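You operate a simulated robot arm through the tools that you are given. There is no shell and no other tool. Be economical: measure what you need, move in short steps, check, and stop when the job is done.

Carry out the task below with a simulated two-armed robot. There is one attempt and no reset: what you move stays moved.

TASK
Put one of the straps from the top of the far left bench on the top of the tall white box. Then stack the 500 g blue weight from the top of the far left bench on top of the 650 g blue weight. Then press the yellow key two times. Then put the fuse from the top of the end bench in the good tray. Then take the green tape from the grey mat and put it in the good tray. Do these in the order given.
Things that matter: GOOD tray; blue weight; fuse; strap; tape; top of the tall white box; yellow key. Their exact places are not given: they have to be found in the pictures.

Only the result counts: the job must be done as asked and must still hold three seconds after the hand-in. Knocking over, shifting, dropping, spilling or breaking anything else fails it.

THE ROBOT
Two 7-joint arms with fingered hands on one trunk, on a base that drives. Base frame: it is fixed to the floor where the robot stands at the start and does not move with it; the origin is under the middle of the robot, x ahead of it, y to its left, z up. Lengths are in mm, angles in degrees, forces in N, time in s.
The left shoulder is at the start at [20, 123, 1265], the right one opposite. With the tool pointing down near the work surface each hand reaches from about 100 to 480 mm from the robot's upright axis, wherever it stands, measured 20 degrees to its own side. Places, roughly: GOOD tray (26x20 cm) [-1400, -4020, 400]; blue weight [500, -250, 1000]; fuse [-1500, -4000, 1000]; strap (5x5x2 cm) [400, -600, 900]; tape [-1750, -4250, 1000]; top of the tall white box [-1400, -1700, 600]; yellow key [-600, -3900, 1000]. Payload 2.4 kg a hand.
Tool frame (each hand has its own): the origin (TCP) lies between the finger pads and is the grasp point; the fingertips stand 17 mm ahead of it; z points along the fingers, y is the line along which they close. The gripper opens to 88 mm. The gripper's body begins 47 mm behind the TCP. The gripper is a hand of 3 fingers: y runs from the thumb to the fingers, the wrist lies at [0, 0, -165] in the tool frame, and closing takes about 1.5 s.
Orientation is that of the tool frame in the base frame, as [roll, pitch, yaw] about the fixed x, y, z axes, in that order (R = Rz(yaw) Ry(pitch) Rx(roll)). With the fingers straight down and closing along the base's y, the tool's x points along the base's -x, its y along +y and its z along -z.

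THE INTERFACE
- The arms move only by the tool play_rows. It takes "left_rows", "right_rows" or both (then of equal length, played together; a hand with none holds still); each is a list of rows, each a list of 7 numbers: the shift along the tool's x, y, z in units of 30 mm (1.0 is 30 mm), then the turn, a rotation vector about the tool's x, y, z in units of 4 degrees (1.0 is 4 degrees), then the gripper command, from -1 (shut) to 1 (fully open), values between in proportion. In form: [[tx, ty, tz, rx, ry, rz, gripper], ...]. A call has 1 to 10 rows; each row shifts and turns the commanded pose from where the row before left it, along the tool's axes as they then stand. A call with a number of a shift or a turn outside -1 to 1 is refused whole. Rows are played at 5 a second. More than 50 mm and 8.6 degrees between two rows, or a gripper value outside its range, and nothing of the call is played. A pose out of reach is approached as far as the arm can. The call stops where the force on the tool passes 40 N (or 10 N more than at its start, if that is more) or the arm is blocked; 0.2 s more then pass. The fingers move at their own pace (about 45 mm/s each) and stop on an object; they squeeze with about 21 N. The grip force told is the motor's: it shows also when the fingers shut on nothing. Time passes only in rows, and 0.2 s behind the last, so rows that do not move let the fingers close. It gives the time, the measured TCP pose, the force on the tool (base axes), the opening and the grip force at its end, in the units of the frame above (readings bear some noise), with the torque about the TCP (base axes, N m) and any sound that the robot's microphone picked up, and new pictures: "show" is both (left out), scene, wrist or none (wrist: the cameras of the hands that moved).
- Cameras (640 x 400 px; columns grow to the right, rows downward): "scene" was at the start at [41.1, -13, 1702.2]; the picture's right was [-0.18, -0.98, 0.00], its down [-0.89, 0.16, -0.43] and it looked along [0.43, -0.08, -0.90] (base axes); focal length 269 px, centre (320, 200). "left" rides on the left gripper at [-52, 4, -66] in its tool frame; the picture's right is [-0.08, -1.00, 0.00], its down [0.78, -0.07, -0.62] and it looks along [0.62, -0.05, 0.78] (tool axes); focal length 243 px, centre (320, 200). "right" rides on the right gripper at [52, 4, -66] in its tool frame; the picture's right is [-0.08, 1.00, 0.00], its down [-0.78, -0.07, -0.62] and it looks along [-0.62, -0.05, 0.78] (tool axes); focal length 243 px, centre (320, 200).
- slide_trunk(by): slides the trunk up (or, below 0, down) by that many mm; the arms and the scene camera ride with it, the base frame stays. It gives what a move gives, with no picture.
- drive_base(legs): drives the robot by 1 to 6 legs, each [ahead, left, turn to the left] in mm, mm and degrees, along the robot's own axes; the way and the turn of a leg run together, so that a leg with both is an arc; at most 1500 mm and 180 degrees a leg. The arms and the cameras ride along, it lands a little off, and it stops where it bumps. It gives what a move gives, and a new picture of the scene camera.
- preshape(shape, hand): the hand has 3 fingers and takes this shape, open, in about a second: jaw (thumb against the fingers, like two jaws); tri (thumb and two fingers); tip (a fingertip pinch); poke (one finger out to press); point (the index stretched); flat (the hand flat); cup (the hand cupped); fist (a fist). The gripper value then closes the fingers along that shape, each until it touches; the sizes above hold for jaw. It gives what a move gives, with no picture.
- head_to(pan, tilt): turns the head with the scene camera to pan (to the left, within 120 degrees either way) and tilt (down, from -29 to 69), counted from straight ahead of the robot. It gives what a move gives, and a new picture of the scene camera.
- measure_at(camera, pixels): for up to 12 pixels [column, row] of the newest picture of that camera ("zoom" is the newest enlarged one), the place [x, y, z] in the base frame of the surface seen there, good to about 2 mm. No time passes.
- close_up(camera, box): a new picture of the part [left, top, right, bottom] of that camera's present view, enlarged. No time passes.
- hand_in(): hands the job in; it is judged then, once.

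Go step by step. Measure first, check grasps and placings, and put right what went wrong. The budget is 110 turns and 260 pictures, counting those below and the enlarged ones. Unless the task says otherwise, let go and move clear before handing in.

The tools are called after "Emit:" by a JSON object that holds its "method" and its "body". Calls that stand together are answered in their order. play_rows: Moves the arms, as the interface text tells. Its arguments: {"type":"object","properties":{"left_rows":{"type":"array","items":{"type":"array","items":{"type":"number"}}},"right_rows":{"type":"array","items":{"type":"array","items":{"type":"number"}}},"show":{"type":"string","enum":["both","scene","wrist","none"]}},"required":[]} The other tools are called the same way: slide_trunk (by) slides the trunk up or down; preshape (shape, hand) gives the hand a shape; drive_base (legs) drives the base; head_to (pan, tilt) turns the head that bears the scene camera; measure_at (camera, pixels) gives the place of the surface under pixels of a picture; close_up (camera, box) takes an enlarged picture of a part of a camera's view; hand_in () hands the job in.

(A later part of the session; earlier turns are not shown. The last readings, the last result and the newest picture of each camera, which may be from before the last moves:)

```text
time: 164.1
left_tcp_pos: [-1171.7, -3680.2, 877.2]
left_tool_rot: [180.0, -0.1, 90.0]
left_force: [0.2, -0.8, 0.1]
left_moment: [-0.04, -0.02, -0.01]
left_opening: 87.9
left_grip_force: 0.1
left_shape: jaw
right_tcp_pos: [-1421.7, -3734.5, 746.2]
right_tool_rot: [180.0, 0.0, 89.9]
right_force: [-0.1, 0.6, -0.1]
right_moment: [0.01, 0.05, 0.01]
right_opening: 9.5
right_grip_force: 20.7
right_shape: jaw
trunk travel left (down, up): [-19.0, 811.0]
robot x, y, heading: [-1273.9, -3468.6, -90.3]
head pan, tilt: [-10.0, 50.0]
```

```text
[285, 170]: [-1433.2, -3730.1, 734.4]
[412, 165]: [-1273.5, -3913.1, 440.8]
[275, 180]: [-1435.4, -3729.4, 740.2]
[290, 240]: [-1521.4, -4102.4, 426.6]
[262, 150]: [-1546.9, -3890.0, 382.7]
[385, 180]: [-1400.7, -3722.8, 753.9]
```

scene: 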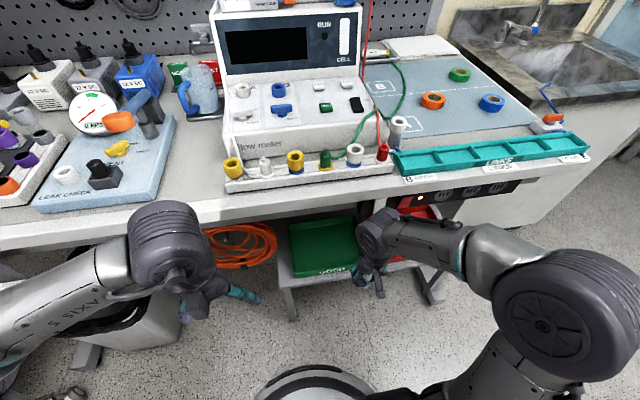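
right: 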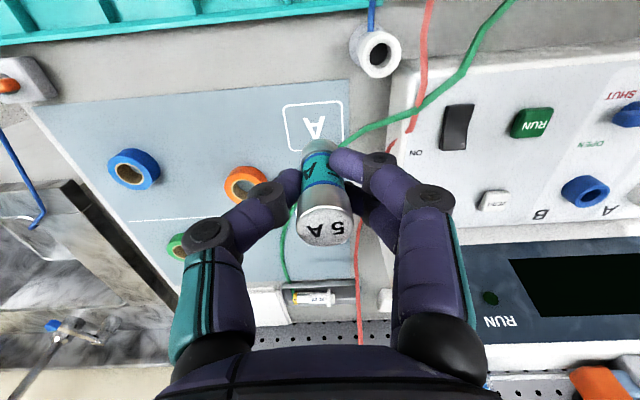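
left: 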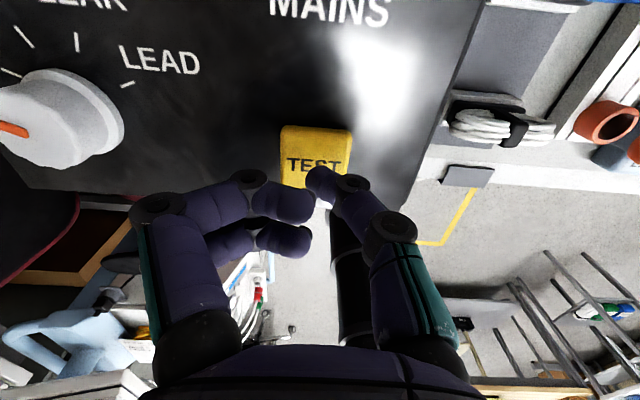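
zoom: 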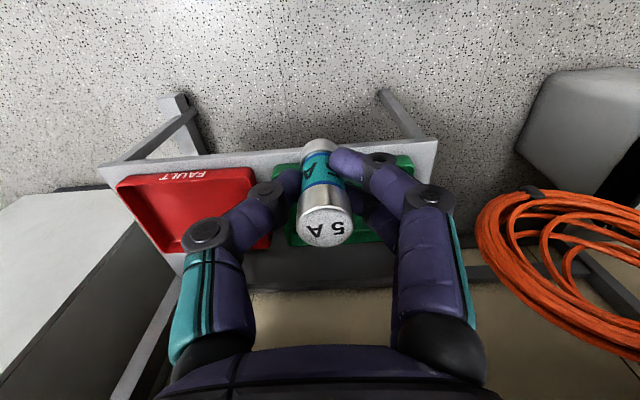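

Tray spans x -1273..-1525, y -3912..-4110, rim 440, floor 405; bench underside ~790. I drive 65 ahead and tilt the hand 28° forward.

Emit:
{"method": "drive_base", "body": {"legs": [[65, 0, 0]]}}

Emit:
{"method": "play_rows", "body": {"right_rows": [[0, 0, 0, 0, -1, 0, -1], [0, 0, 0, 0, -1, 0, -1], [0, 0, 0, 0, -1, 0, -1], [0, 0, 0, 0, -1, 0, -1], [0, 0, 0, 0, -1, 0, -1], [0, 0, 0, 0, -1, 0, -1], [0, 0, 0, 0, -1, 0, -1]], "show": "none"}}

Emit:
{"method": "play_rows", "body": {"right_rows": [[0.485, 0.1, 0.912, 0, 0, 0, -1], [0.485, 0.1, 0.912, 0, 0, 0, -1], [0.485, 0.1, 0.912, 0, 0, 0, -1], [0.485, 0.1, 0.912, 0, 0, 0, -1], [0.485, 0.1, 0.912, 0, 0, 0, -1], [0.485, 0.1, 0.912, 0, 0, 0, -1]], "show": "both"}}

```text
time: 165.1
left_tcp_pos: [-1171.8, -3746.2, 876.7]
left_tool_rot: [-180.0, -0.1, 90.1]
left_force: [0.4, 1.0, 0.2]
left_moment: [-0.01, -0.03, 0.01]
left_opening: 88.1
left_grip_force: 0.0
left_shape: jaw
right_tcp_pos: [-1420.9, -3800.5, 745.8]
right_tool_rot: [-180.0, -0.1, 90.1]
right_force: [0.0, -0.2, -0.2]
right_moment: [0.01, -0.03, 0.0]
right_opening: 9.6
right_grip_force: 21.5
right_shape: jaw
trunk travel left (down, up): [-19.0, 811.0]
robot x, y, heading: [-1273.3, -3535.2, -89.9]
head pan, tilt: [-10.0, 50.0]
```

scene: 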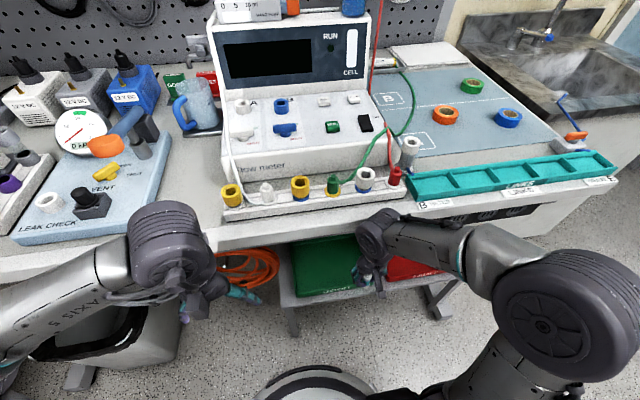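

```text
time: 166.7
left_tcp_pos: [-1172.0, -3746.2, 877.0]
left_tool_rot: [-180.0, 0.0, 90.1]
left_force: [-0.6, 0.6, -0.7]
left_moment: [-0.06, -0.03, 0.01]
left_opening: 88.0
left_grip_force: 0.2
left_shape: jaw
right_tcp_pos: [-1419.2, -3804.4, 747.9]
right_tool_rot: [179.9, 28.0, 90.1]
right_force: [0.3, 0.8, -0.8]
right_moment: [-0.01, 0.02, 0.05]
right_opening: 9.5
right_grip_force: 20.8
right_shape: jaw
right hand out of reach, approached as far as the arm can: row 7
trunk travel left (down, up): [-19.0, 811.0]
robot x, y, heading: [-1271.7, -3539.2, -89.6]
head pan, tilt: [-10.0, 50.0]
```

```text
time: 168.1
left_tcp_pos: [-1172.6, -3745.0, 876.9]
left_tool_rot: [180.0, 0.1, 90.1]
left_force: [-0.4, 0.1, -0.8]
left_moment: [0.01, -0.02, -0.01]
left_opening: 88.0
left_grip_force: 0.1
left_shape: jaw
right_tcp_pos: [-1397.8, -3820.7, 566.3]
right_tool_rot: [-180.0, 28.1, 90.0]
right_force: [1.2, -0.3, -0.4]
right_moment: [0.0, 0.0, 0.02]
right_opening: 9.7
right_grip_force: 20.7
right_shape: jaw
right hand out of reach, approached as far as the arm can: row 1, 2
trunk travel left (down, up): [-19.0, 811.0]
robot x, y, heading: [-1275.0, -3539.1, -89.7]
head pan, tilt: [-10.0, 50.0]
```

scene: 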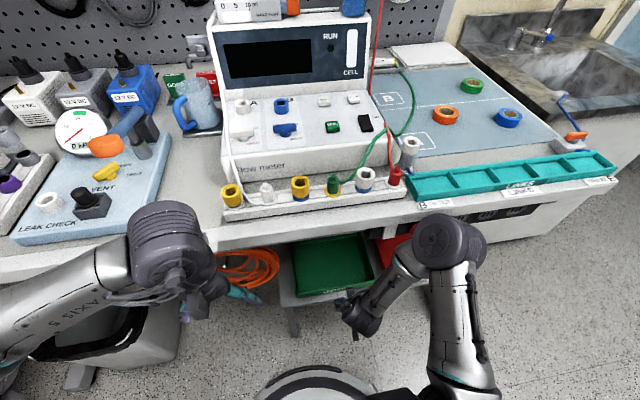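
right: 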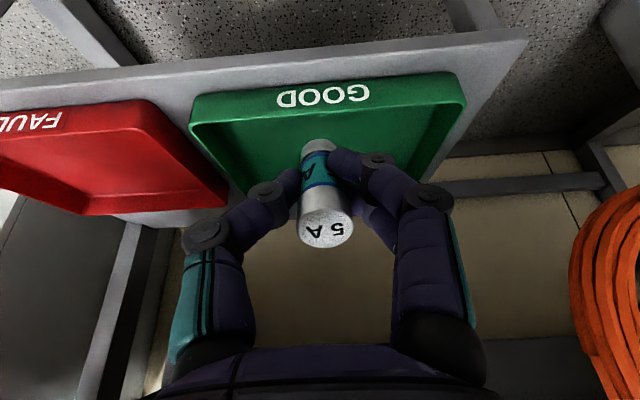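

The elbow (450,232) looks close to the bench edge; I measure it.

Emit:
{"method": "measure_at", "body": {"camera": "scene", "pixels": [[450, 225], [440, 216], [470, 225], [420, 230], [430, 250], [400, 270], [385, 290], [460, 310]]}}

```text
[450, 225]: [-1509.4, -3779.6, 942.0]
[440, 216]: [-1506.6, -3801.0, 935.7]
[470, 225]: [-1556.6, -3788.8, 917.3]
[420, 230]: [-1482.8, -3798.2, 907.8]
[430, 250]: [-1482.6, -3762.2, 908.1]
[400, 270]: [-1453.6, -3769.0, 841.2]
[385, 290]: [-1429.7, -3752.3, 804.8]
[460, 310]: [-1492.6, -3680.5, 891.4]
```

The elbow would meet the bench if I go forward so; standing farther back keeps the arm stretched and low. I back up 85 mm, then reach in in steps.

Emit:
{"method": "drive_base", "body": {"legs": [[-85, 0, -0.2]]}}

Emit:
{"method": "play_rows", "body": {"right_rows": [[-0.826, 0, 0.534, 0, 0, 0, -1], [-0.826, 0, 0.534, 0, 0, 0, -1], [-0.826, 0, 0.534, 0, 0, 0, -1], [-0.826, 0, 0.534, 0, 0, 0, -1], [-0.826, 0, 0.534, 0, 0, 0, -1]], "show": "both"}}

```text
time: 169.2
left_tcp_pos: [-1171.8, -3660.9, 877.1]
left_tool_rot: [180.0, 0.0, 89.9]
left_force: [0.0, -0.3, -0.7]
left_moment: [-0.02, -0.03, 0.01]
left_opening: 87.9
left_grip_force: 0.0
left_shape: jaw
right_tcp_pos: [-1398.9, -3736.1, 565.7]
right_tool_rot: [179.9, 28.0, 89.9]
right_force: [0.2, -0.3, 0.3]
right_moment: [-0.02, 0.01, 0.02]
right_opening: 9.7
right_grip_force: 21.4
right_shape: jaw
trunk travel left (down, up): [-19.0, 811.0]
robot x, y, heading: [-1272.2, -3453.8, -90.1]
head pan, tilt: [-10.0, 50.0]
```

scene: 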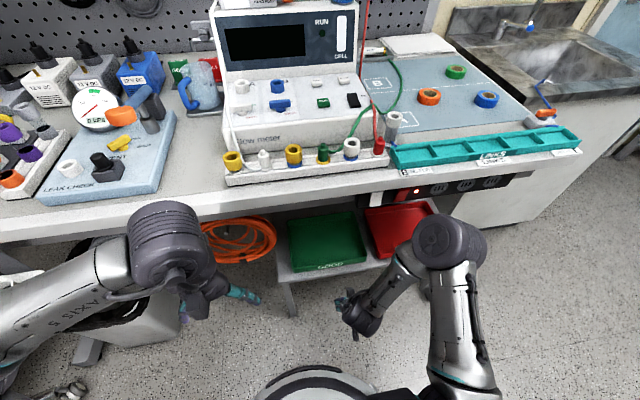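

```text
time: 170.4
left_tcp_pos: [-1173.0, -3661.6, 876.9]
left_tool_rot: [-180.0, 0.0, 90.0]
left_force: [0.1, 0.1, -0.4]
left_moment: [0.02, 0.0, 0.0]
left_opening: 88.0
left_grip_force: 0.1
left_shape: jaw
right_tcp_pos: [-1400.7, -3882.5, 552.1]
right_tool_rot: [-179.9, 27.9, 89.8]
right_force: [-0.9, 0.0, -1.0]
right_moment: [-0.01, -0.01, 0.0]
right_opening: 9.4
right_grip_force: 20.7
right_shape: jaw
trunk travel left (down, up): [-19.0, 811.0]
robot x, y, heading: [-1274.2, -3453.1, -90.2]
head pan, tilt: [-10.0, 50.0]
```

scene: 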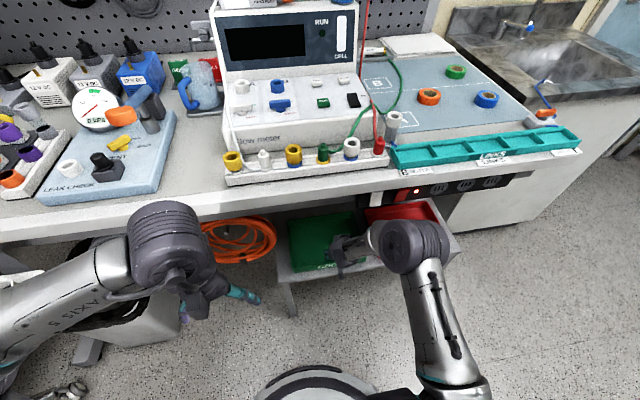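
right: 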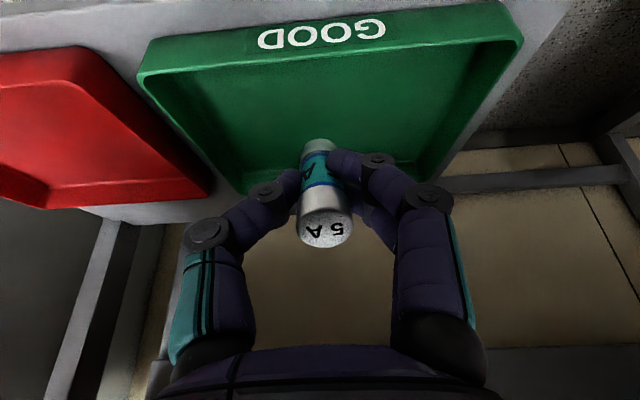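

Good clearance. I go 85 mm further in, then lower.

Emit:
{"method": "play_rows", "body": {"right_rows": [[-0.833, 0, 0.443, 0, 0, 0, -1], [-0.833, 0, 0.443, 0, 0, 0, -1], [-0.833, 0, 0.443, 0, 0, 0, -1], [0.399, 0, 0.75, 0, 0, 0, -1], [0.399, 0, 0.75, 0, 0, 0, -1], [0.399, 0, 0.75, 0, 0, 0, -1]], "show": "both"}}

```text
time: 171.8
left_tcp_pos: [-1173.3, -3660.7, 877.5]
left_tool_rot: [-180.0, 0.1, 90.0]
left_force: [1.1, -0.8, 0.1]
left_moment: [0.0, -0.01, -0.02]
left_opening: 88.0
left_grip_force: 0.1
left_shape: jaw
right_tcp_pos: [-1399.2, -3966.7, 477.4]
right_tool_rot: [-179.9, 28.0, 89.9]
right_force: [0.4, 0.0, -0.9]
right_moment: [-0.04, 0.0, 0.0]
right_opening: 9.4
right_grip_force: 20.9
right_shape: jaw
trunk travel left (down, up): [-19.0, 811.0]
robot x, y, heading: [-1275.6, -3452.1, -90.0]
head pan, tilt: [-10.0, 50.0]
```

scene: 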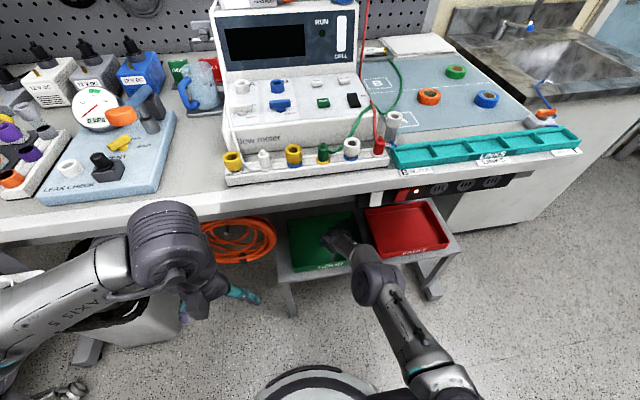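
right: 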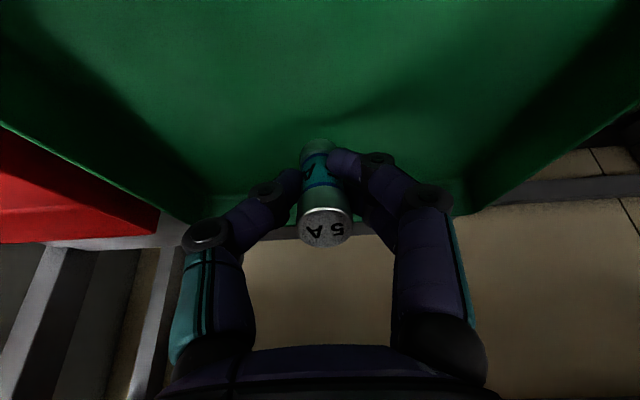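

Lower 33 mm more and release.

Emit:
{"method": "play_rows", "body": {"right_rows": [[0.258, 0, 0.486, 0, 0, 0, -1], [0.258, 0, 0.486, 0, 0, 0, -1], [0, 0, 0, 0, 0, 0, -0.7], [0, 0, 0, 0, 0, 0, -0.4], [0, 0, 0, 0, 0, 0, 0], [0, 0, 0, 0, 0, 0, 0.1], [0, 0, 0, 0, 0, 0, 0.1]], "show": "wrist"}}

```text
time: 173.4
left_tcp_pos: [-1172.6, -3661.3, 876.7]
left_tool_rot: [-179.9, 0.0, 89.9]
left_force: [-1.1, -0.2, -0.6]
left_moment: [-0.02, -0.02, 0.03]
left_opening: 87.9
left_grip_force: 0.0
left_shape: jaw
right_tcp_pos: [-1406.5, -3959.9, 451.1]
right_tool_rot: [180.0, 28.0, 90.0]
right_force: [0.9, -0.3, -0.2]
right_moment: [0.01, 0.02, -0.02]
right_opening: 47.9
right_grip_force: 0.1
right_shape: jaw
right hand out of reach, approached as far as the arm can: row 1, 2
trunk travel left (down, up): [-19.0, 811.0]
robot x, y, heading: [-1273.3, -3451.3, -89.9]
head pan, tilt: [-10.0, 50.0]
```

right: 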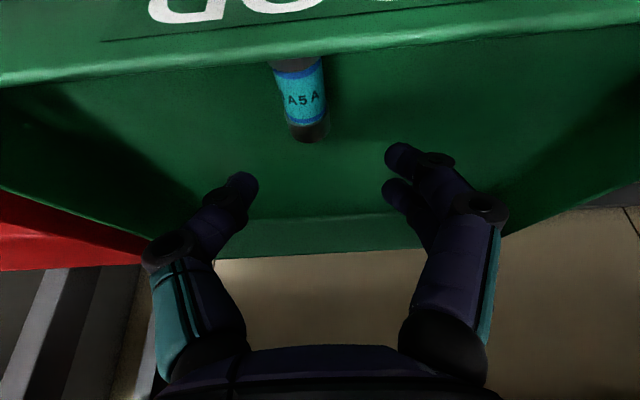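

The fuse lies in the GOOD tray at (300,100). I retreat up and back out.

Emit:
{"method": "play_rows", "body": {"right_rows": [[-0.39, 0, -0.735, 0, 0, 0, 0.1], [-0.39, 0, -0.735, 0, 0, 0, 0.1], [-0.39, 0, -0.735, 0, 0, 0, 0.1], [-0.39, 0, -0.735, 0, 0, 0, 0.1], [0.846, 0, -0.449, 0, 0, 0, 0.3], [0.846, 0, -0.449, 0, 0, 0, 0.3], [0.846, 0, -0.449, 0, 0, 0, 0.3], [0.846, 0, -0.449, 0, 0, 0, 0.3], [0.846, 0, -0.449, 0, 0, 0, 0.3], [0.846, 0, -0.449, 0, 0, 0, 0.3]], "show": "scene"}}

Emit:
{"method": "close_up", "body": {"camera": "scene", "box": [260, 190, 460, 310]}}

```text
time: 175.6
left_tcp_pos: [-1172.7, -3661.6, 877.0]
left_tool_rot: [179.9, 0.0, 89.9]
left_force: [0.1, 0.1, -0.2]
left_moment: [-0.01, -0.02, -0.03]
left_opening: 87.8
left_grip_force: 0.1
left_shape: jaw
right_tcp_pos: [-1405.1, -3784.4, 550.4]
right_tool_rot: [-179.9, 28.0, 89.9]
right_force: [0.0, 0.0, 0.3]
right_moment: [0.01, -0.01, 0.01]
right_opening: 57.1
right_grip_force: 0.0
right_shape: jaw
trunk travel left (down, up): [-19.0, 811.0]
robot x, y, heading: [-1273.9, -3448.5, -90.1]
head pan, tilt: [-10.0, 50.0]
```

scene: 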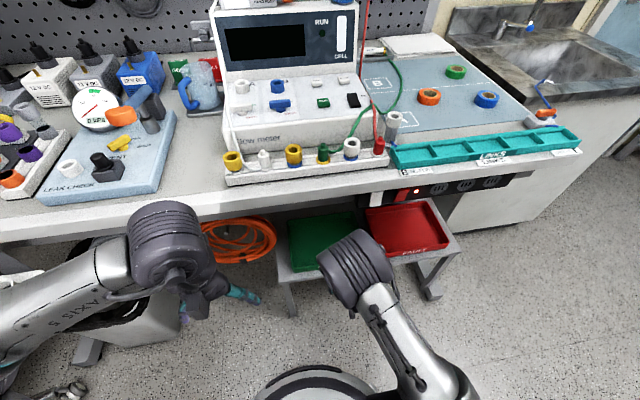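

```text
3.20 times, centred on (360, 250) of scene
```

zoom: 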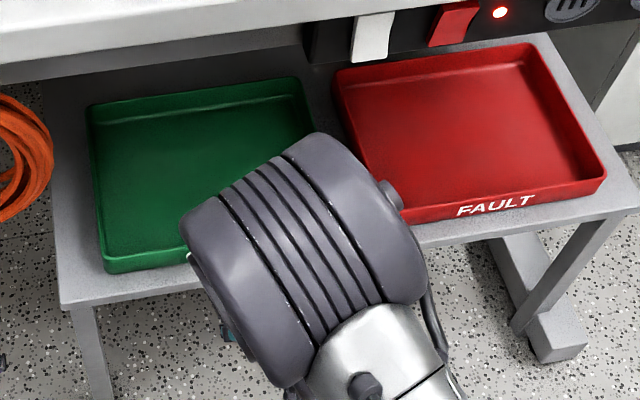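

Now the green tape at (455,71). I measure it and its surroundings.

Emit:
{"method": "close_up", "body": {"camera": "scene", "box": [390, 30, 530, 160]}}

```text
3.08 times, centred on (460, 95) of scene
```

zoom: 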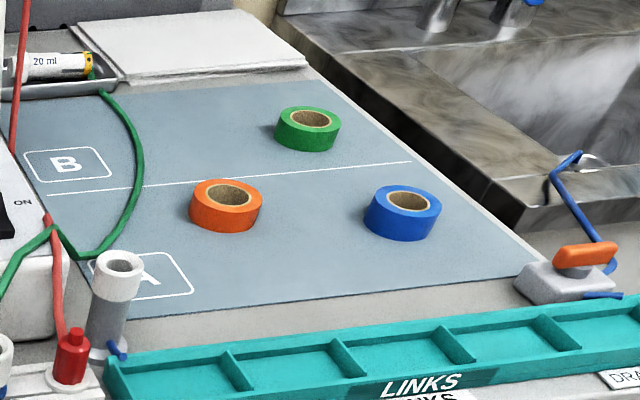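

Emit:
{"method": "measure_at", "body": {"camera": "zoom", "pixels": [[282, 115], [340, 122], [310, 108], [310, 130], [308, 145], [395, 130], [420, 140], [400, 110], [402, 190], [400, 235], [560, 285], [135, 190]]}}

```text
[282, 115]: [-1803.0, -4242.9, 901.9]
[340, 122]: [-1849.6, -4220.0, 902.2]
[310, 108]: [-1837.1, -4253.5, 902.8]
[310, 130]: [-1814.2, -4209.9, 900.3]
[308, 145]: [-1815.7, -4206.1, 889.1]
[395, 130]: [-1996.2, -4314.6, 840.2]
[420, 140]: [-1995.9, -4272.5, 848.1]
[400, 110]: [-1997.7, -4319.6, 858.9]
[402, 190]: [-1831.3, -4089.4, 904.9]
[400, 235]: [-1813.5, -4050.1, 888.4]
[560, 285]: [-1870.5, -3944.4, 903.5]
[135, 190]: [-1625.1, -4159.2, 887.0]
```

Tape centre ≈ [-1827,-4231], top 902, ~48 mm wide. I back off, raise the trunk, and lift the right hand.

Emit:
{"method": "drive_base", "body": {"legs": [[-90, 0, 0]]}}

Emit:
{"method": "slide_trunk", "body": {"by": 400}}

Emit:
{"method": "play_rows", "body": {"right_rows": [[-0.46, 0, -0.87, 0, -1, 0, 0.6], [-0.5, 0, -0.85, 0, -1, 0, 0.6], [-0.55, 0, -0.8, 0, -1, 0, 0.6], [-0.55, 0, -0.7, 0, 0, 0, 0.6], [-0.55, 0, -0.7, 0, 0, 0, 0.6]], "show": "none"}}

Emit:
{"method": "drive_base", "body": {"legs": [[0, -430, 0]]}}

```text
time: 176.7
left_tcp_pos: [-1171.5, -3572.0, 875.9]
left_tool_rot: [-180.0, 0.0, 89.8]
left_force: [-0.9, 0.0, 0.0]
left_moment: [0.01, 0.0, -0.02]
left_opening: 87.9
left_grip_force: 0.2
left_shape: jaw
right_tcp_pos: [-1403.9, -3695.4, 550.2]
right_tool_rot: [-179.9, 28.0, 89.9]
right_force: [-0.2, -0.4, 0.3]
right_moment: [0.01, 0.01, -0.02]
right_opening: 56.9
right_grip_force: 0.1
right_shape: jaw
trunk travel left (down, up): [-19.0, 811.0]
robot x, y, heading: [-1272.9, -3363.9, -89.9]
head pan, tilt: [-10.0, 50.0]
```

scene: 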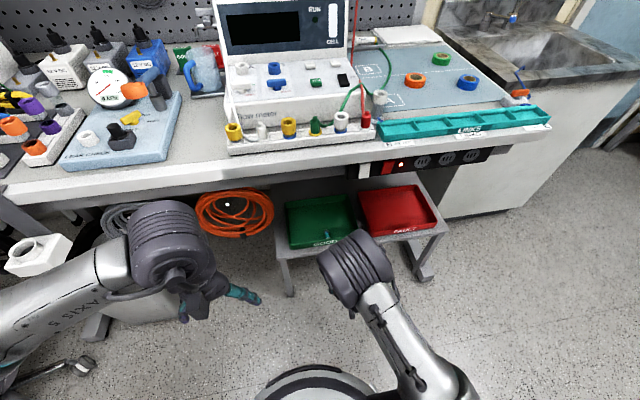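

```text
time: 180.5
left_tcp_pos: [-1172.2, -3571.8, 1277.6]
left_tool_rot: [180.0, 0.0, 89.9]
left_force: [0.3, 0.2, -0.8]
left_moment: [0.0, -0.03, 0.02]
left_opening: 87.7
left_grip_force: 0.1
left_shape: jaw
right_tcp_pos: [-1404.7, -3694.8, 949.5]
right_tool_rot: [-179.9, 27.9, 89.9]
right_force: [0.4, -0.1, -1.0]
right_moment: [-0.04, 0.02, 0.0]
right_opening: 56.7
right_grip_force: 0.1
right_shape: jaw
trunk travel left (down, up): [-419.0, 411.0]
robot x, y, heading: [-1274.2, -3362.4, -90.2]
head pan, tilt: [-10.0, 50.0]
```

```text
time: 181.7
left_tcp_pos: [-1173.1, -3571.1, 1275.6]
left_tool_rot: [179.9, 0.0, 89.9]
left_force: [1.0, 0.3, 1.6]
left_moment: [0.0, -0.02, 0.03]
left_opening: 88.0
left_grip_force: 0.0
left_shape: jaw
right_tcp_pos: [-1403.0, -3691.7, 1091.6]
right_tool_rot: [180.0, 40.1, 89.8]
right_force: [0.0, 0.7, 0.4]
right_moment: [0.0, -0.01, 0.0]
right_opening: 70.1
right_grip_force: 0.1
right_shape: jaw
trunk travel left (down, up): [-419.0, 411.0]
robot x, y, heading: [-1276.7, -3367.1, -90.1]
head pan, tilt: [-10.0, 50.0]
```

```text
time: 184.4
left_tcp_pos: [-1601.9, -3570.3, 1276.4]
left_tool_rot: [180.0, -0.1, 90.0]
left_force: [0.4, -0.1, -0.2]
left_moment: [-0.02, -0.03, -0.04]
left_opening: 87.9
left_grip_force: 0.0
left_shape: jaw
right_tcp_pos: [-1833.5, -3691.5, 1091.3]
right_tool_rot: [-180.0, 40.0, 90.0]
right_force: [0.5, 0.0, 1.0]
right_moment: [0.0, -0.02, 0.02]
right_opening: 70.3
right_grip_force: 0.1
right_shape: jaw
trunk travel left (down, up): [-419.0, 411.0]
robot x, y, heading: [-1704.2, -3366.2, -89.9]
head pan, tilt: [-10.0, 50.0]
```

scene: 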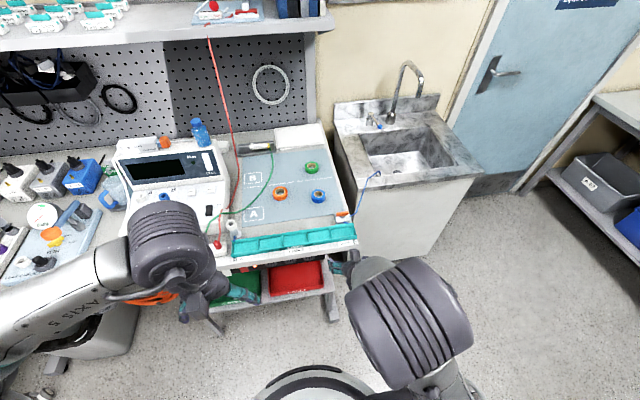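

I measure the stool's feet and the sink front before closing in.

Emit:
{"method": "measure_at", "body": {"camera": "scene", "pixels": [[335, 318], [333, 305], [300, 294], [335, 292], [215, 330], [400, 250], [312, 165], [345, 240]]}}

```text
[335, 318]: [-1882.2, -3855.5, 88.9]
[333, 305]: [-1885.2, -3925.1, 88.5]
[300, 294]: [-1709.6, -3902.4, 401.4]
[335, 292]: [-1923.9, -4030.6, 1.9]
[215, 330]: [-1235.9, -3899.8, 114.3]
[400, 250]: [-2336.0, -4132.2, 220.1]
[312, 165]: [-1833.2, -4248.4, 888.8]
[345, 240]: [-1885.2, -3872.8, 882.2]
```

A bench foot is at (-1882,-3855). I drive ahead 284 (to y≈-3650), tilt 4° more, and reach forward at height.

Emit:
{"method": "drive_base", "body": {"legs": [[284, 0, 0]]}}

Emit:
{"method": "play_rows", "body": {"right_rows": [[0, 0, 0, 0, -1, 0, 0.6], [-0.681, 0.02, 0.658, 0, 0, 0, 0.6], [-0.681, 0.02, 0.658, 0, 0, 0, 0.6], [-0.681, 0.02, 0.658, 0, 0, 0, 0.6], [-0.681, 0.02, 0.658, 0, 0, 0, 0.6], [-0.681, 0.02, 0.658, 0, 0, 0, 0.6], [-0.681, 0.02, 0.658, 0, 0, 0, 0.6]], "show": "both"}}

```text
time: 186.3
left_tcp_pos: [-1600.4, -3859.1, 1276.2]
left_tool_rot: [180.0, 0.0, 90.3]
left_force: [0.7, -0.2, 0.3]
left_moment: [-0.03, 0.02, -0.01]
left_opening: 88.2
left_grip_force: 0.0
left_shape: jaw
right_tcp_pos: [-1831.7, -3982.0, 1090.6]
right_tool_rot: [-179.9, 39.9, 90.2]
right_force: [0.5, 0.5, 0.5]
right_moment: [-0.02, 0.0, -0.03]
right_opening: 70.3
right_grip_force: 0.1
right_shape: jaw
trunk travel left (down, up): [-419.0, 411.0]
robot x, y, heading: [-1702.9, -3647.4, -89.8]
head pan, tilt: [-10.0, 50.0]
```

scene: 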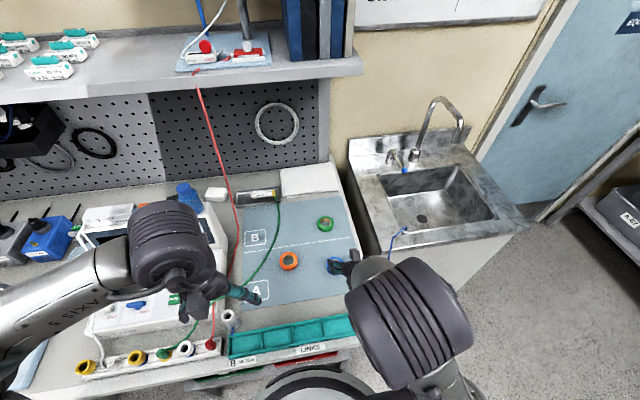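

```text
time: 187.9
left_tcp_pos: [-1600.1, -3858.3, 1275.3]
left_tool_rot: [180.0, 0.0, 90.2]
left_force: [-0.4, 0.4, 1.3]
left_moment: [0.05, -0.01, 0.02]
left_opening: 88.2
left_grip_force: 0.1
left_shape: jaw
right_tcp_pos: [-1827.4, -4152.6, 1091.4]
right_tool_rot: [-179.8, 44.0, 90.2]
right_force: [-0.7, 0.2, -0.3]
right_moment: [0.01, -0.01, -0.01]
right_opening: 70.3
right_grip_force: 0.1
right_shape: jaw
trunk travel left (down, up): [-419.0, 411.0]
robot x, y, heading: [-1704.5, -3651.1, -89.7]
head pan, tilt: [-10.0, 50.0]
```

scene: 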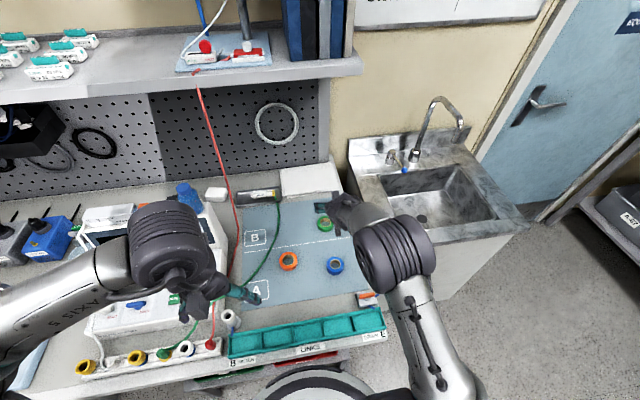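
right: 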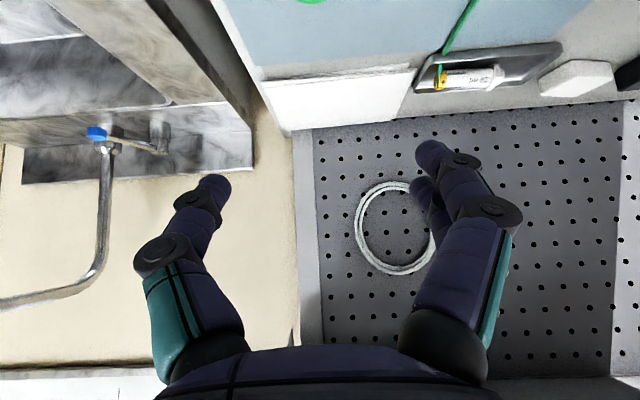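

Emit:
{"method": "close_up", "body": {"camera": "scene", "box": [300, 200, 350, 245]}}

```text
8.89 times, centred on (325, 222) of scene
```

zoom: 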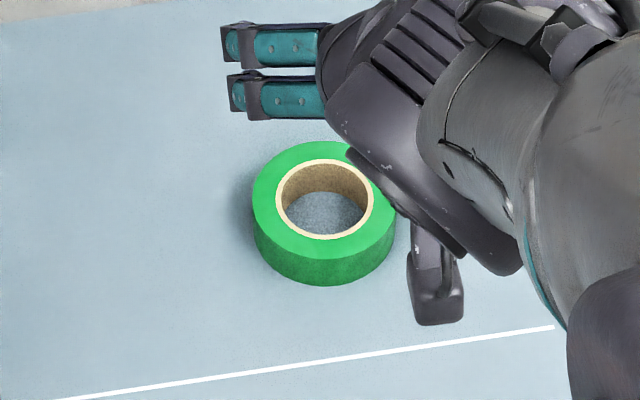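

Emit:
{"method": "measure_at", "body": {"camera": "zoom", "pixels": [[258, 205], [388, 215], [322, 146], [325, 254], [290, 160], [275, 240], [375, 240]]}}

```text
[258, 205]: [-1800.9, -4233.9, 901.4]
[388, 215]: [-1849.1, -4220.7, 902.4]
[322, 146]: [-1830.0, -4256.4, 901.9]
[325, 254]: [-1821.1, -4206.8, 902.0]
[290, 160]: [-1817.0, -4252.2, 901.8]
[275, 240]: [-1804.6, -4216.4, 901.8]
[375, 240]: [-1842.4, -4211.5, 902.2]
```

Tape centre [-1825,-4231], radius 25. I reach the last 77 mm and lower the trunk 150.

Emit:
{"method": "play_rows", "body": {"right_rows": [[-0.611, 0.03, 0.591, 0, 0, 0, 0.7], [-0.611, 0.03, 0.591, 0, 0, 0, 0.7], [-0.611, 0.03, 0.591, 0, 0, 0, 0.7], [0, 0, 0, 0, 0, 0, 0.7]], "show": "none"}}

Emit:
{"method": "slide_trunk", "body": {"by": -150}}

Emit:
{"method": "head_to", "body": {"pan": -12, "tilt": 50}}

Emit:
{"method": "close_up", "body": {"camera": "right", "box": [0, 0, 640, 400]}}

```text
time: 188.9
left_tcp_pos: [-1598.9, -3857.9, 1275.8]
left_tool_rot: [180.0, 0.1, 90.1]
left_force: [-0.2, -1.0, 0.1]
left_moment: [0.03, -0.01, 0.03]
left_opening: 87.8
left_grip_force: 0.0
left_shape: jaw
right_tcp_pos: [-1823.6, -4227.3, 1091.1]
right_tool_rot: [-179.9, 44.0, 90.2]
right_force: [0.1, 0.3, -0.4]
right_moment: [-0.01, -0.02, -0.02]
right_opening: 74.4
right_grip_force: 0.1
right_shape: jaw
trunk travel left (down, up): [-419.0, 411.0]
robot x, y, heading: [-1703.6, -3649.8, -90.0]
head pan, tilt: [-10.0, 50.0]
```

```text
time: 190.7
left_tcp_pos: [-1599.9, -3857.7, 1126.5]
left_tool_rot: [-180.0, 0.0, 90.3]
left_force: [0.5, 0.6, 0.5]
left_moment: [0.01, 0.01, 0.01]
left_opening: 87.9
left_grip_force: 0.1
left_shape: jaw
right_tcp_pos: [-1825.0, -4226.9, 942.3]
right_tool_rot: [180.0, 43.9, 90.2]
right_force: [0.4, -0.1, -0.5]
right_moment: [0.03, 0.0, -0.02]
right_opening: 74.5
right_grip_force: 0.0
right_shape: jaw
trunk travel left (down, up): [-269.0, 561.0]
robot x, y, heading: [-1704.5, -3650.7, -89.9]
head pan, tilt: [-10.0, 50.0]
```

```text
time: 191.3
left_tcp_pos: [-1599.3, -3857.5, 1126.4]
left_tool_rot: [-180.0, 0.1, 90.2]
left_force: [0.2, -0.5, -0.9]
left_moment: [-0.01, -0.04, -0.02]
left_opening: 87.8
left_grip_force: 0.1
left_shape: jaw
right_tcp_pos: [-1823.8, -4227.2, 941.7]
right_tool_rot: [179.9, 44.1, 90.2]
right_force: [0.8, 0.2, 0.2]
right_moment: [0.04, -0.01, 0.02]
right_opening: 74.7
right_grip_force: 0.0
right_shape: jaw
trunk travel left (down, up): [-269.0, 561.0]
robot x, y, heading: [-1706.1, -3651.9, -89.5]
head pan, tilt: [-12.0, 50.0]
```

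scene: 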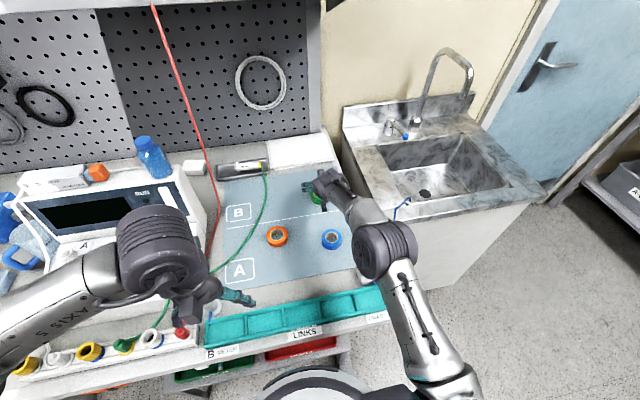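

```text
1.00 times, centred on (320, 200) of right (not enlarged: the box is as wide or as high as the picture)
```

zoom: 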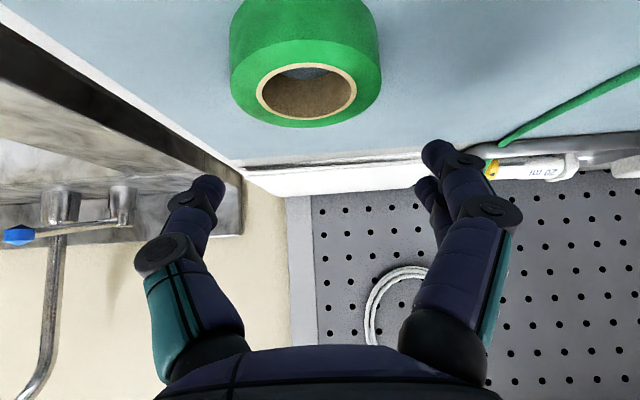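

Aligned. I lower 39 mm more and close.

Emit:
{"method": "slide_trunk", "body": {"by": -38}}

Emit:
{"method": "play_rows", "body": {"right_rows": [[0, 0, 0, 0, 0, 0, -1], [0, 0, 0, 0, 0, 0, -1], [0, 0, 0, 0, 0, 0, -1], [0, 0, 0, 0, 0, 0, -1], [0, 0, 0, 0, 0, 0, -1], [0, 0, 0, 0, 0, 0, -1]], "show": "both"}}

```text
time: 192.1
left_tcp_pos: [-1600.5, -3857.6, 1090.3]
left_tool_rot: [-180.0, 0.1, 90.2]
left_force: [-0.3, 0.5, 0.7]
left_moment: [-0.02, -0.02, -0.02]
left_opening: 88.3
left_grip_force: 0.1
left_shape: jaw
right_tcp_pos: [-1822.8, -4228.2, 903.5]
right_tool_rot: [180.0, 44.1, 90.2]
right_force: [0.1, 0.4, 0.4]
right_moment: [0.0, 0.0, 0.01]
right_opening: 74.5
right_grip_force: 0.0
right_shape: jaw
trunk travel left (down, up): [-231.0, 599.0]
robot x, y, heading: [-1704.8, -3649.9, -89.9]
head pan, tilt: [-12.0, 50.0]
```

```text
time: 193.5
left_tcp_pos: [-1598.8, -3859.0, 1088.5]
left_tool_rot: [-180.0, 0.0, 90.1]
left_force: [0.4, 0.1, -0.1]
left_moment: [-0.01, 0.01, -0.03]
left_opening: 87.9
left_grip_force: 0.1
left_shape: jaw
right_tcp_pos: [-1823.8, -4227.0, 902.4]
right_tool_rot: [180.0, 44.0, 90.2]
right_force: [0.0, -0.4, 0.4]
right_moment: [0.03, -0.04, 0.02]
right_opening: 39.9
right_grip_force: 21.6
right_shape: jaw
trunk travel left (down, up): [-231.0, 599.0]
robot x, y, heading: [-1705.2, -3652.4, -89.8]
head pan, tilt: [-12.0, 50.0]
```

scene: 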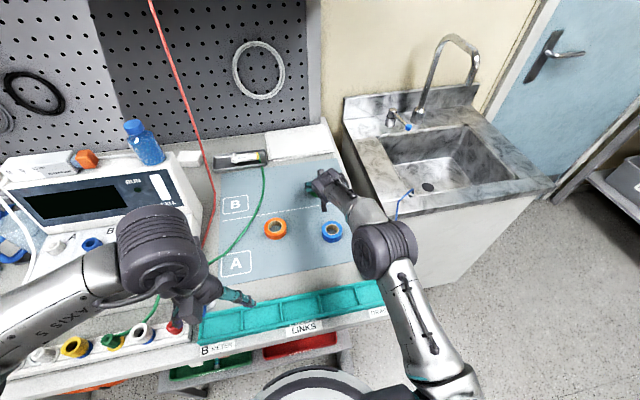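
right: 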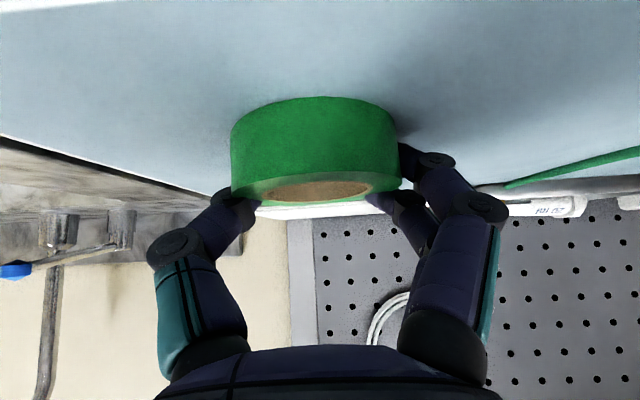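

The opening is 40 mm on a 50 mm roll: the fingers bite past its centre. I reopen, pull back 12 mm and re-grip.

Emit:
{"method": "play_rows", "body": {"right_rows": [[0, 0, 0, 0, 0, 0, 0.7], [0, 0, 0, 0, 0, 0, 0.7], [0, 0, 0, 0, 0, 0, 0.7], [0, 0, 0, 0, 0, 0, 0.7], [0.29, 0, -0.28, 0, 0, 0, 0.7], [0, 0, 0, 0, 0, 0, 0.7]], "show": "wrist"}}

```text
time: 194.9
left_tcp_pos: [-1599.6, -3857.3, 1090.1]
left_tool_rot: [-180.0, -0.1, 90.2]
left_force: [0.2, -0.3, 0.5]
left_moment: [-0.01, 0.03, 0.0]
left_opening: 88.1
left_grip_force: 0.0
left_shape: jaw
right_tcp_pos: [-1824.0, -4213.2, 903.4]
right_tool_rot: [179.9, 44.0, 90.2]
right_force: [0.4, -0.9, -0.3]
right_moment: [0.01, -0.03, 0.03]
right_opening: 74.7
right_grip_force: 0.1
right_shape: jaw
trunk travel left (down, up): [-231.0, 599.0]
robot x, y, heading: [-1700.4, -3650.3, -89.7]
head pan, tilt: [-12.0, 50.0]
```

right: 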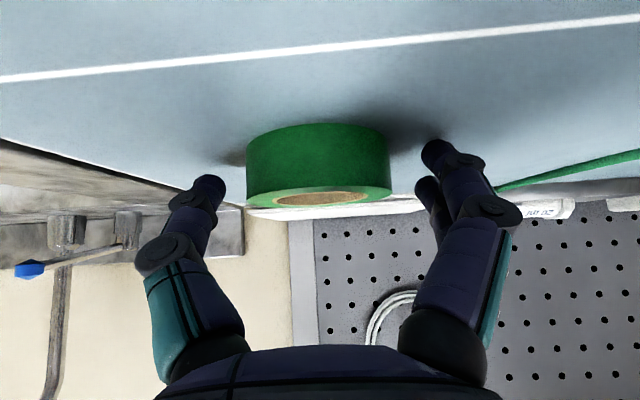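

Emit:
{"method": "measure_at", "body": {"camera": "right", "pixels": [[318, 188], [318, 150], [250, 170], [388, 170], [318, 203], [260, 200], [318, 126]]}}

```text
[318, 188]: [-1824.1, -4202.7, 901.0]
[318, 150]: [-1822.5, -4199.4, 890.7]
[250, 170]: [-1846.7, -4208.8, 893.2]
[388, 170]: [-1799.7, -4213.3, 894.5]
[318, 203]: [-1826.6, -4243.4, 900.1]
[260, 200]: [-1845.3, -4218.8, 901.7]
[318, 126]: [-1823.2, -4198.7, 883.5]
```

Tape centre is now y≈-4224, matching the finger pads. I close again.

Emit:
{"method": "play_rows", "body": {"right_rows": [[0, 0, 0, 0, 0, 0, -1], [0, 0, 0, 0, 0, 0, -1], [0, 0, 0, 0, 0, 0, -1], [0, 0, 0, 0, 0, 0, -1], [0, 0, 0, 0, 0, 0, -1], [0, 0, 0, 0, 0, 0, -1]], "show": "none"}}

Emit:
{"method": "slide_trunk", "body": {"by": 60}}

Emit:
{"method": "close_up", "body": {"camera": "right", "box": [0, 0, 640, 400]}}

```text
time: 196.3
left_tcp_pos: [-1599.8, -3858.4, 1089.2]
left_tool_rot: [-180.0, -0.1, 90.2]
left_force: [0.9, -0.3, -0.9]
left_moment: [-0.01, 0.02, -0.01]
left_opening: 87.8
left_grip_force: 0.1
left_shape: jaw
right_tcp_pos: [-1824.6, -4214.6, 903.6]
right_tool_rot: [180.0, 43.9, 90.1]
right_force: [0.4, 0.2, 0.5]
right_moment: [-0.02, -0.02, 0.0]
right_opening: 0.1
right_grip_force: 20.9
right_shape: jaw
trunk travel left (down, up): [-231.0, 599.0]
robot x, y, heading: [-1701.0, -3649.9, -89.9]
head pan, tilt: [-12.0, 50.0]
```

```text
time: 197.3
left_tcp_pos: [-1599.8, -3858.8, 1148.5]
left_tool_rot: [-179.9, 0.0, 90.2]
left_force: [-0.2, 0.3, -0.3]
left_moment: [-0.01, 0.03, 0.01]
left_opening: 87.8
left_grip_force: 0.1
left_shape: jaw
right_tcp_pos: [-1823.2, -4215.2, 962.7]
right_tool_rot: [-180.0, 44.0, 90.2]
right_force: [-0.2, 0.7, -1.2]
right_moment: [0.0, 0.01, 0.04]
right_opening: 0.0
right_grip_force: 20.8
right_shape: jaw
trunk travel left (down, up): [-291.0, 539.0]
robot x, y, heading: [-1701.7, -3651.6, -89.9]
head pan, tilt: [-12.0, 50.0]
```

```text
1.00 times, centred on (320, 200) of right (not enlarged: the box is as wide or as high as the picture)
```

zoom: 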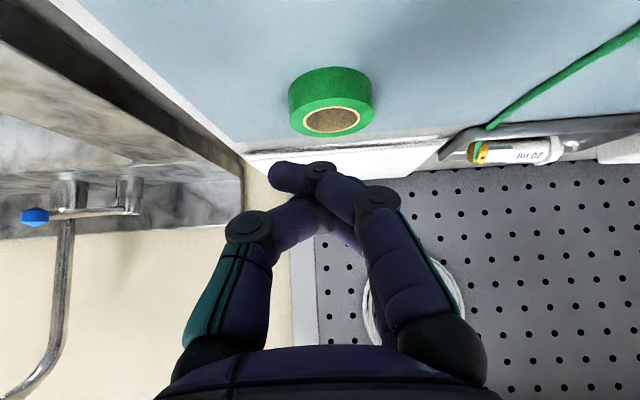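

The roll squirted forward. I reopen and measure where it is now.

Emit:
{"method": "play_rows", "body": {"right_rows": [[0, 0, 0, 0, 0, 0, 0.7], [0, 0, 0, 0, 0, 0, 0.7], [0, 0, 0, 0, 0, 0, 0.7], [0, 0, 0, 0, 0, 0, 0.7], [0, 0, 0, 0, 0, 0, 0.7], [0, 0, 0, 0, 0, 0, 0.7], [0, 0, 0, 0, 0, 0, 0.7]], "show": "both"}}

Emit:
{"method": "measure_at", "body": {"camera": "right", "pixels": [[290, 105], [373, 105], [331, 100], [331, 134], [300, 115], [362, 115], [331, 75]]}}

```text
time: 198.9
left_tcp_pos: [-1601.1, -3857.6, 1149.1]
left_tool_rot: [180.0, 0.0, 90.2]
left_force: [-0.5, -0.7, -1.0]
left_moment: [-0.01, -0.02, -0.02]
left_opening: 88.0
left_grip_force: 0.0
left_shape: jaw
right_tcp_pos: [-1823.7, -4214.4, 963.0]
right_tool_rot: [-180.0, 44.1, 90.3]
right_force: [0.6, -0.3, -0.3]
right_moment: [0.01, 0.02, 0.01]
right_opening: 74.4
right_grip_force: 0.0
right_shape: jaw
trunk travel left (down, up): [-291.0, 539.0]
robot x, y, heading: [-1697.6, -3646.7, -89.9]
head pan, tilt: [-12.0, 50.0]
```

scene: 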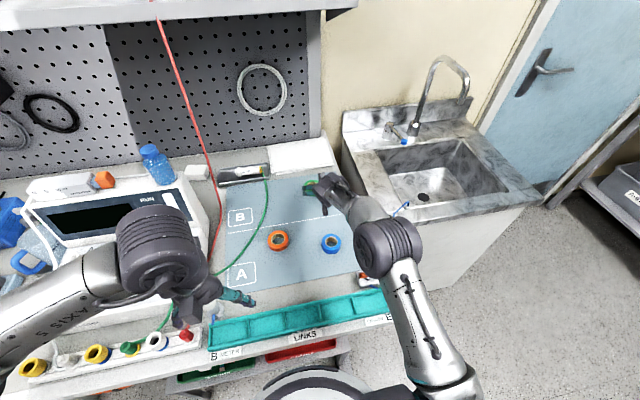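
right: 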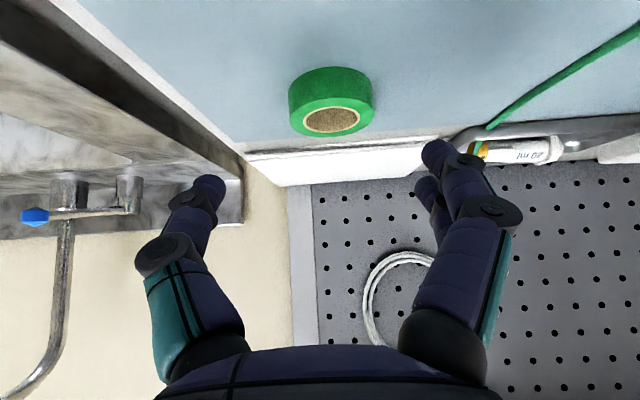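

```text
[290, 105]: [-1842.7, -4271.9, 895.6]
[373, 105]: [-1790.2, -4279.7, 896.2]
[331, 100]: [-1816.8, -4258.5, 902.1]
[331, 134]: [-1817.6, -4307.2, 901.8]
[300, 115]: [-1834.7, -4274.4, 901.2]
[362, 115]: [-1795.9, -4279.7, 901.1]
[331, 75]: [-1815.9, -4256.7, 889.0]
```

Tape is now centred at [-1816,-4282]. I drive 45 mm closer, tilt 4° more and line up above it.

Emit:
{"method": "drive_base", "body": {"legs": [[45, 0, 0]]}}

Emit:
{"method": "play_rows", "body": {"right_rows": [[0, 0, 0, 0, -1, 0, 0.7], [-0.3, 0.27, 0.33, 0, 0, 0, 0.7], [0, 0, 0, 0, 0, 0, 0.7]], "show": "both"}}

Emit:
{"method": "measure_at", "body": {"camera": "right", "pixels": [[320, 100], [320, 80], [320, 130], [290, 110], [360, 110], [320, 170]]}}

```text
time: 199.9
left_tcp_pos: [-1593.8, -3890.5, 1149.1]
left_tool_rot: [-179.8, 0.1, 90.2]
left_force: [0.7, -0.6, 0.3]
left_moment: [0.0, 0.03, -0.02]
left_opening: 87.9
left_grip_force: 0.0
left_shape: jaw
right_tcp_pos: [-1819.0, -4247.9, 962.8]
right_tool_rot: [-179.9, 44.0, 90.5]
right_force: [-0.5, 0.4, 0.5]
right_moment: [0.04, 0.0, 0.05]
right_opening: 74.5
right_grip_force: 0.0
right_shape: jaw
trunk travel left (down, up): [-291.0, 539.0]
robot x, y, heading: [-1698.9, -3686.5, -89.4]
head pan, tilt: [-12.0, 50.0]
stopped in leg 1: the robot was blocked; the commanded pose is now the measured one
```

scene: 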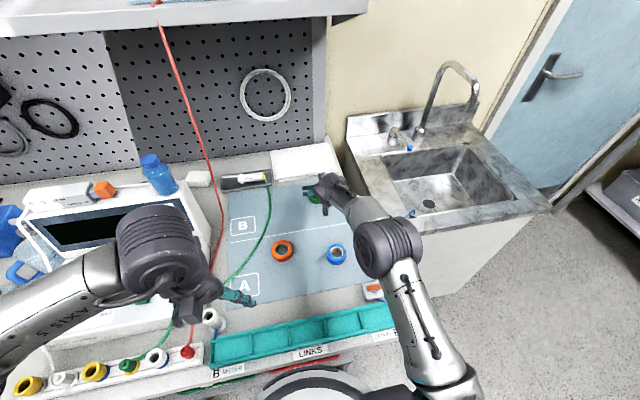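

```text
time: 200.7
left_tcp_pos: [-1597.2, -3890.7, 1148.2]
left_tool_rot: [-180.0, -0.1, 90.2]
left_force: [-0.3, -0.5, 0.2]
left_moment: [0.01, 0.04, -0.01]
left_opening: 87.9
left_grip_force: 0.1
left_shape: jaw
right_tcp_pos: [-1811.9, -4263.1, 962.8]
right_tool_rot: [-180.0, 48.0, 90.3]
right_force: [-0.5, 0.3, 0.6]
right_moment: [0.02, 0.02, 0.03]
right_opening: 74.6
right_grip_force: 0.0
right_shape: jaw
trunk travel left (down, up): [-291.0, 539.0]
robot x, y, heading: [-1697.6, -3686.5, -89.7]
head pan, tilt: [-12.0, 50.0]
```

scene: 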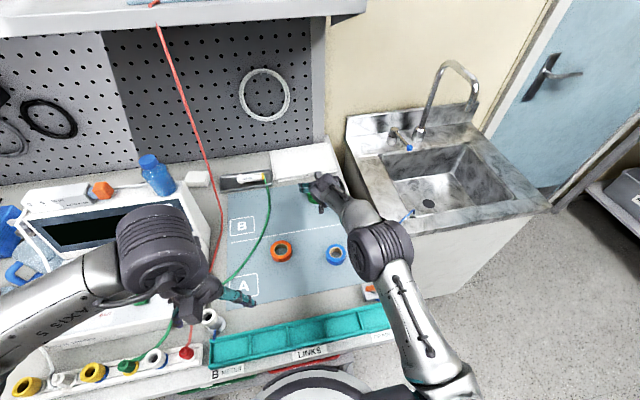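
right: 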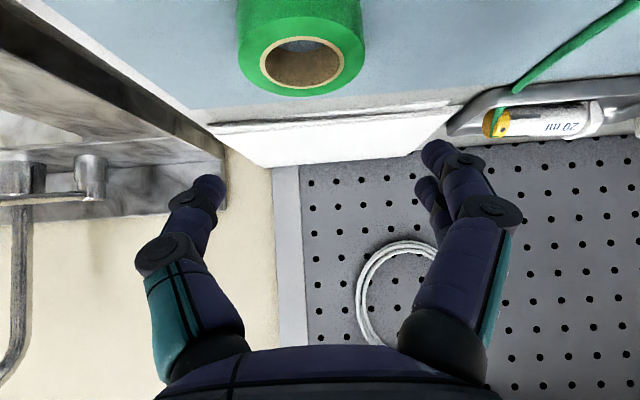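

```text
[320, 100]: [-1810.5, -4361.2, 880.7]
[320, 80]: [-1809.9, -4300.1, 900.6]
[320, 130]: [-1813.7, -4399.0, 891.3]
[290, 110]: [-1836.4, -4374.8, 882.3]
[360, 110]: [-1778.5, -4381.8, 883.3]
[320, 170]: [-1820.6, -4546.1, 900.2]
```

Blocked at y -3686, fine. I measure the tape again from here.

Emit:
{"method": "measure_at", "body": {"camera": "right", "pixels": [[245, 60], [360, 60], [302, 92], [302, 38], [302, 15], [270, 85], [335, 85]]}}

```text
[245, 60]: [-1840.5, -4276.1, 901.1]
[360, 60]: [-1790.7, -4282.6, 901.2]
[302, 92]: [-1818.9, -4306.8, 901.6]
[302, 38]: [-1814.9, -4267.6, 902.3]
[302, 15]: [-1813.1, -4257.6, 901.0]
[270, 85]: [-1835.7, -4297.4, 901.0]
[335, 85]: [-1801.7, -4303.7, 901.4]
```

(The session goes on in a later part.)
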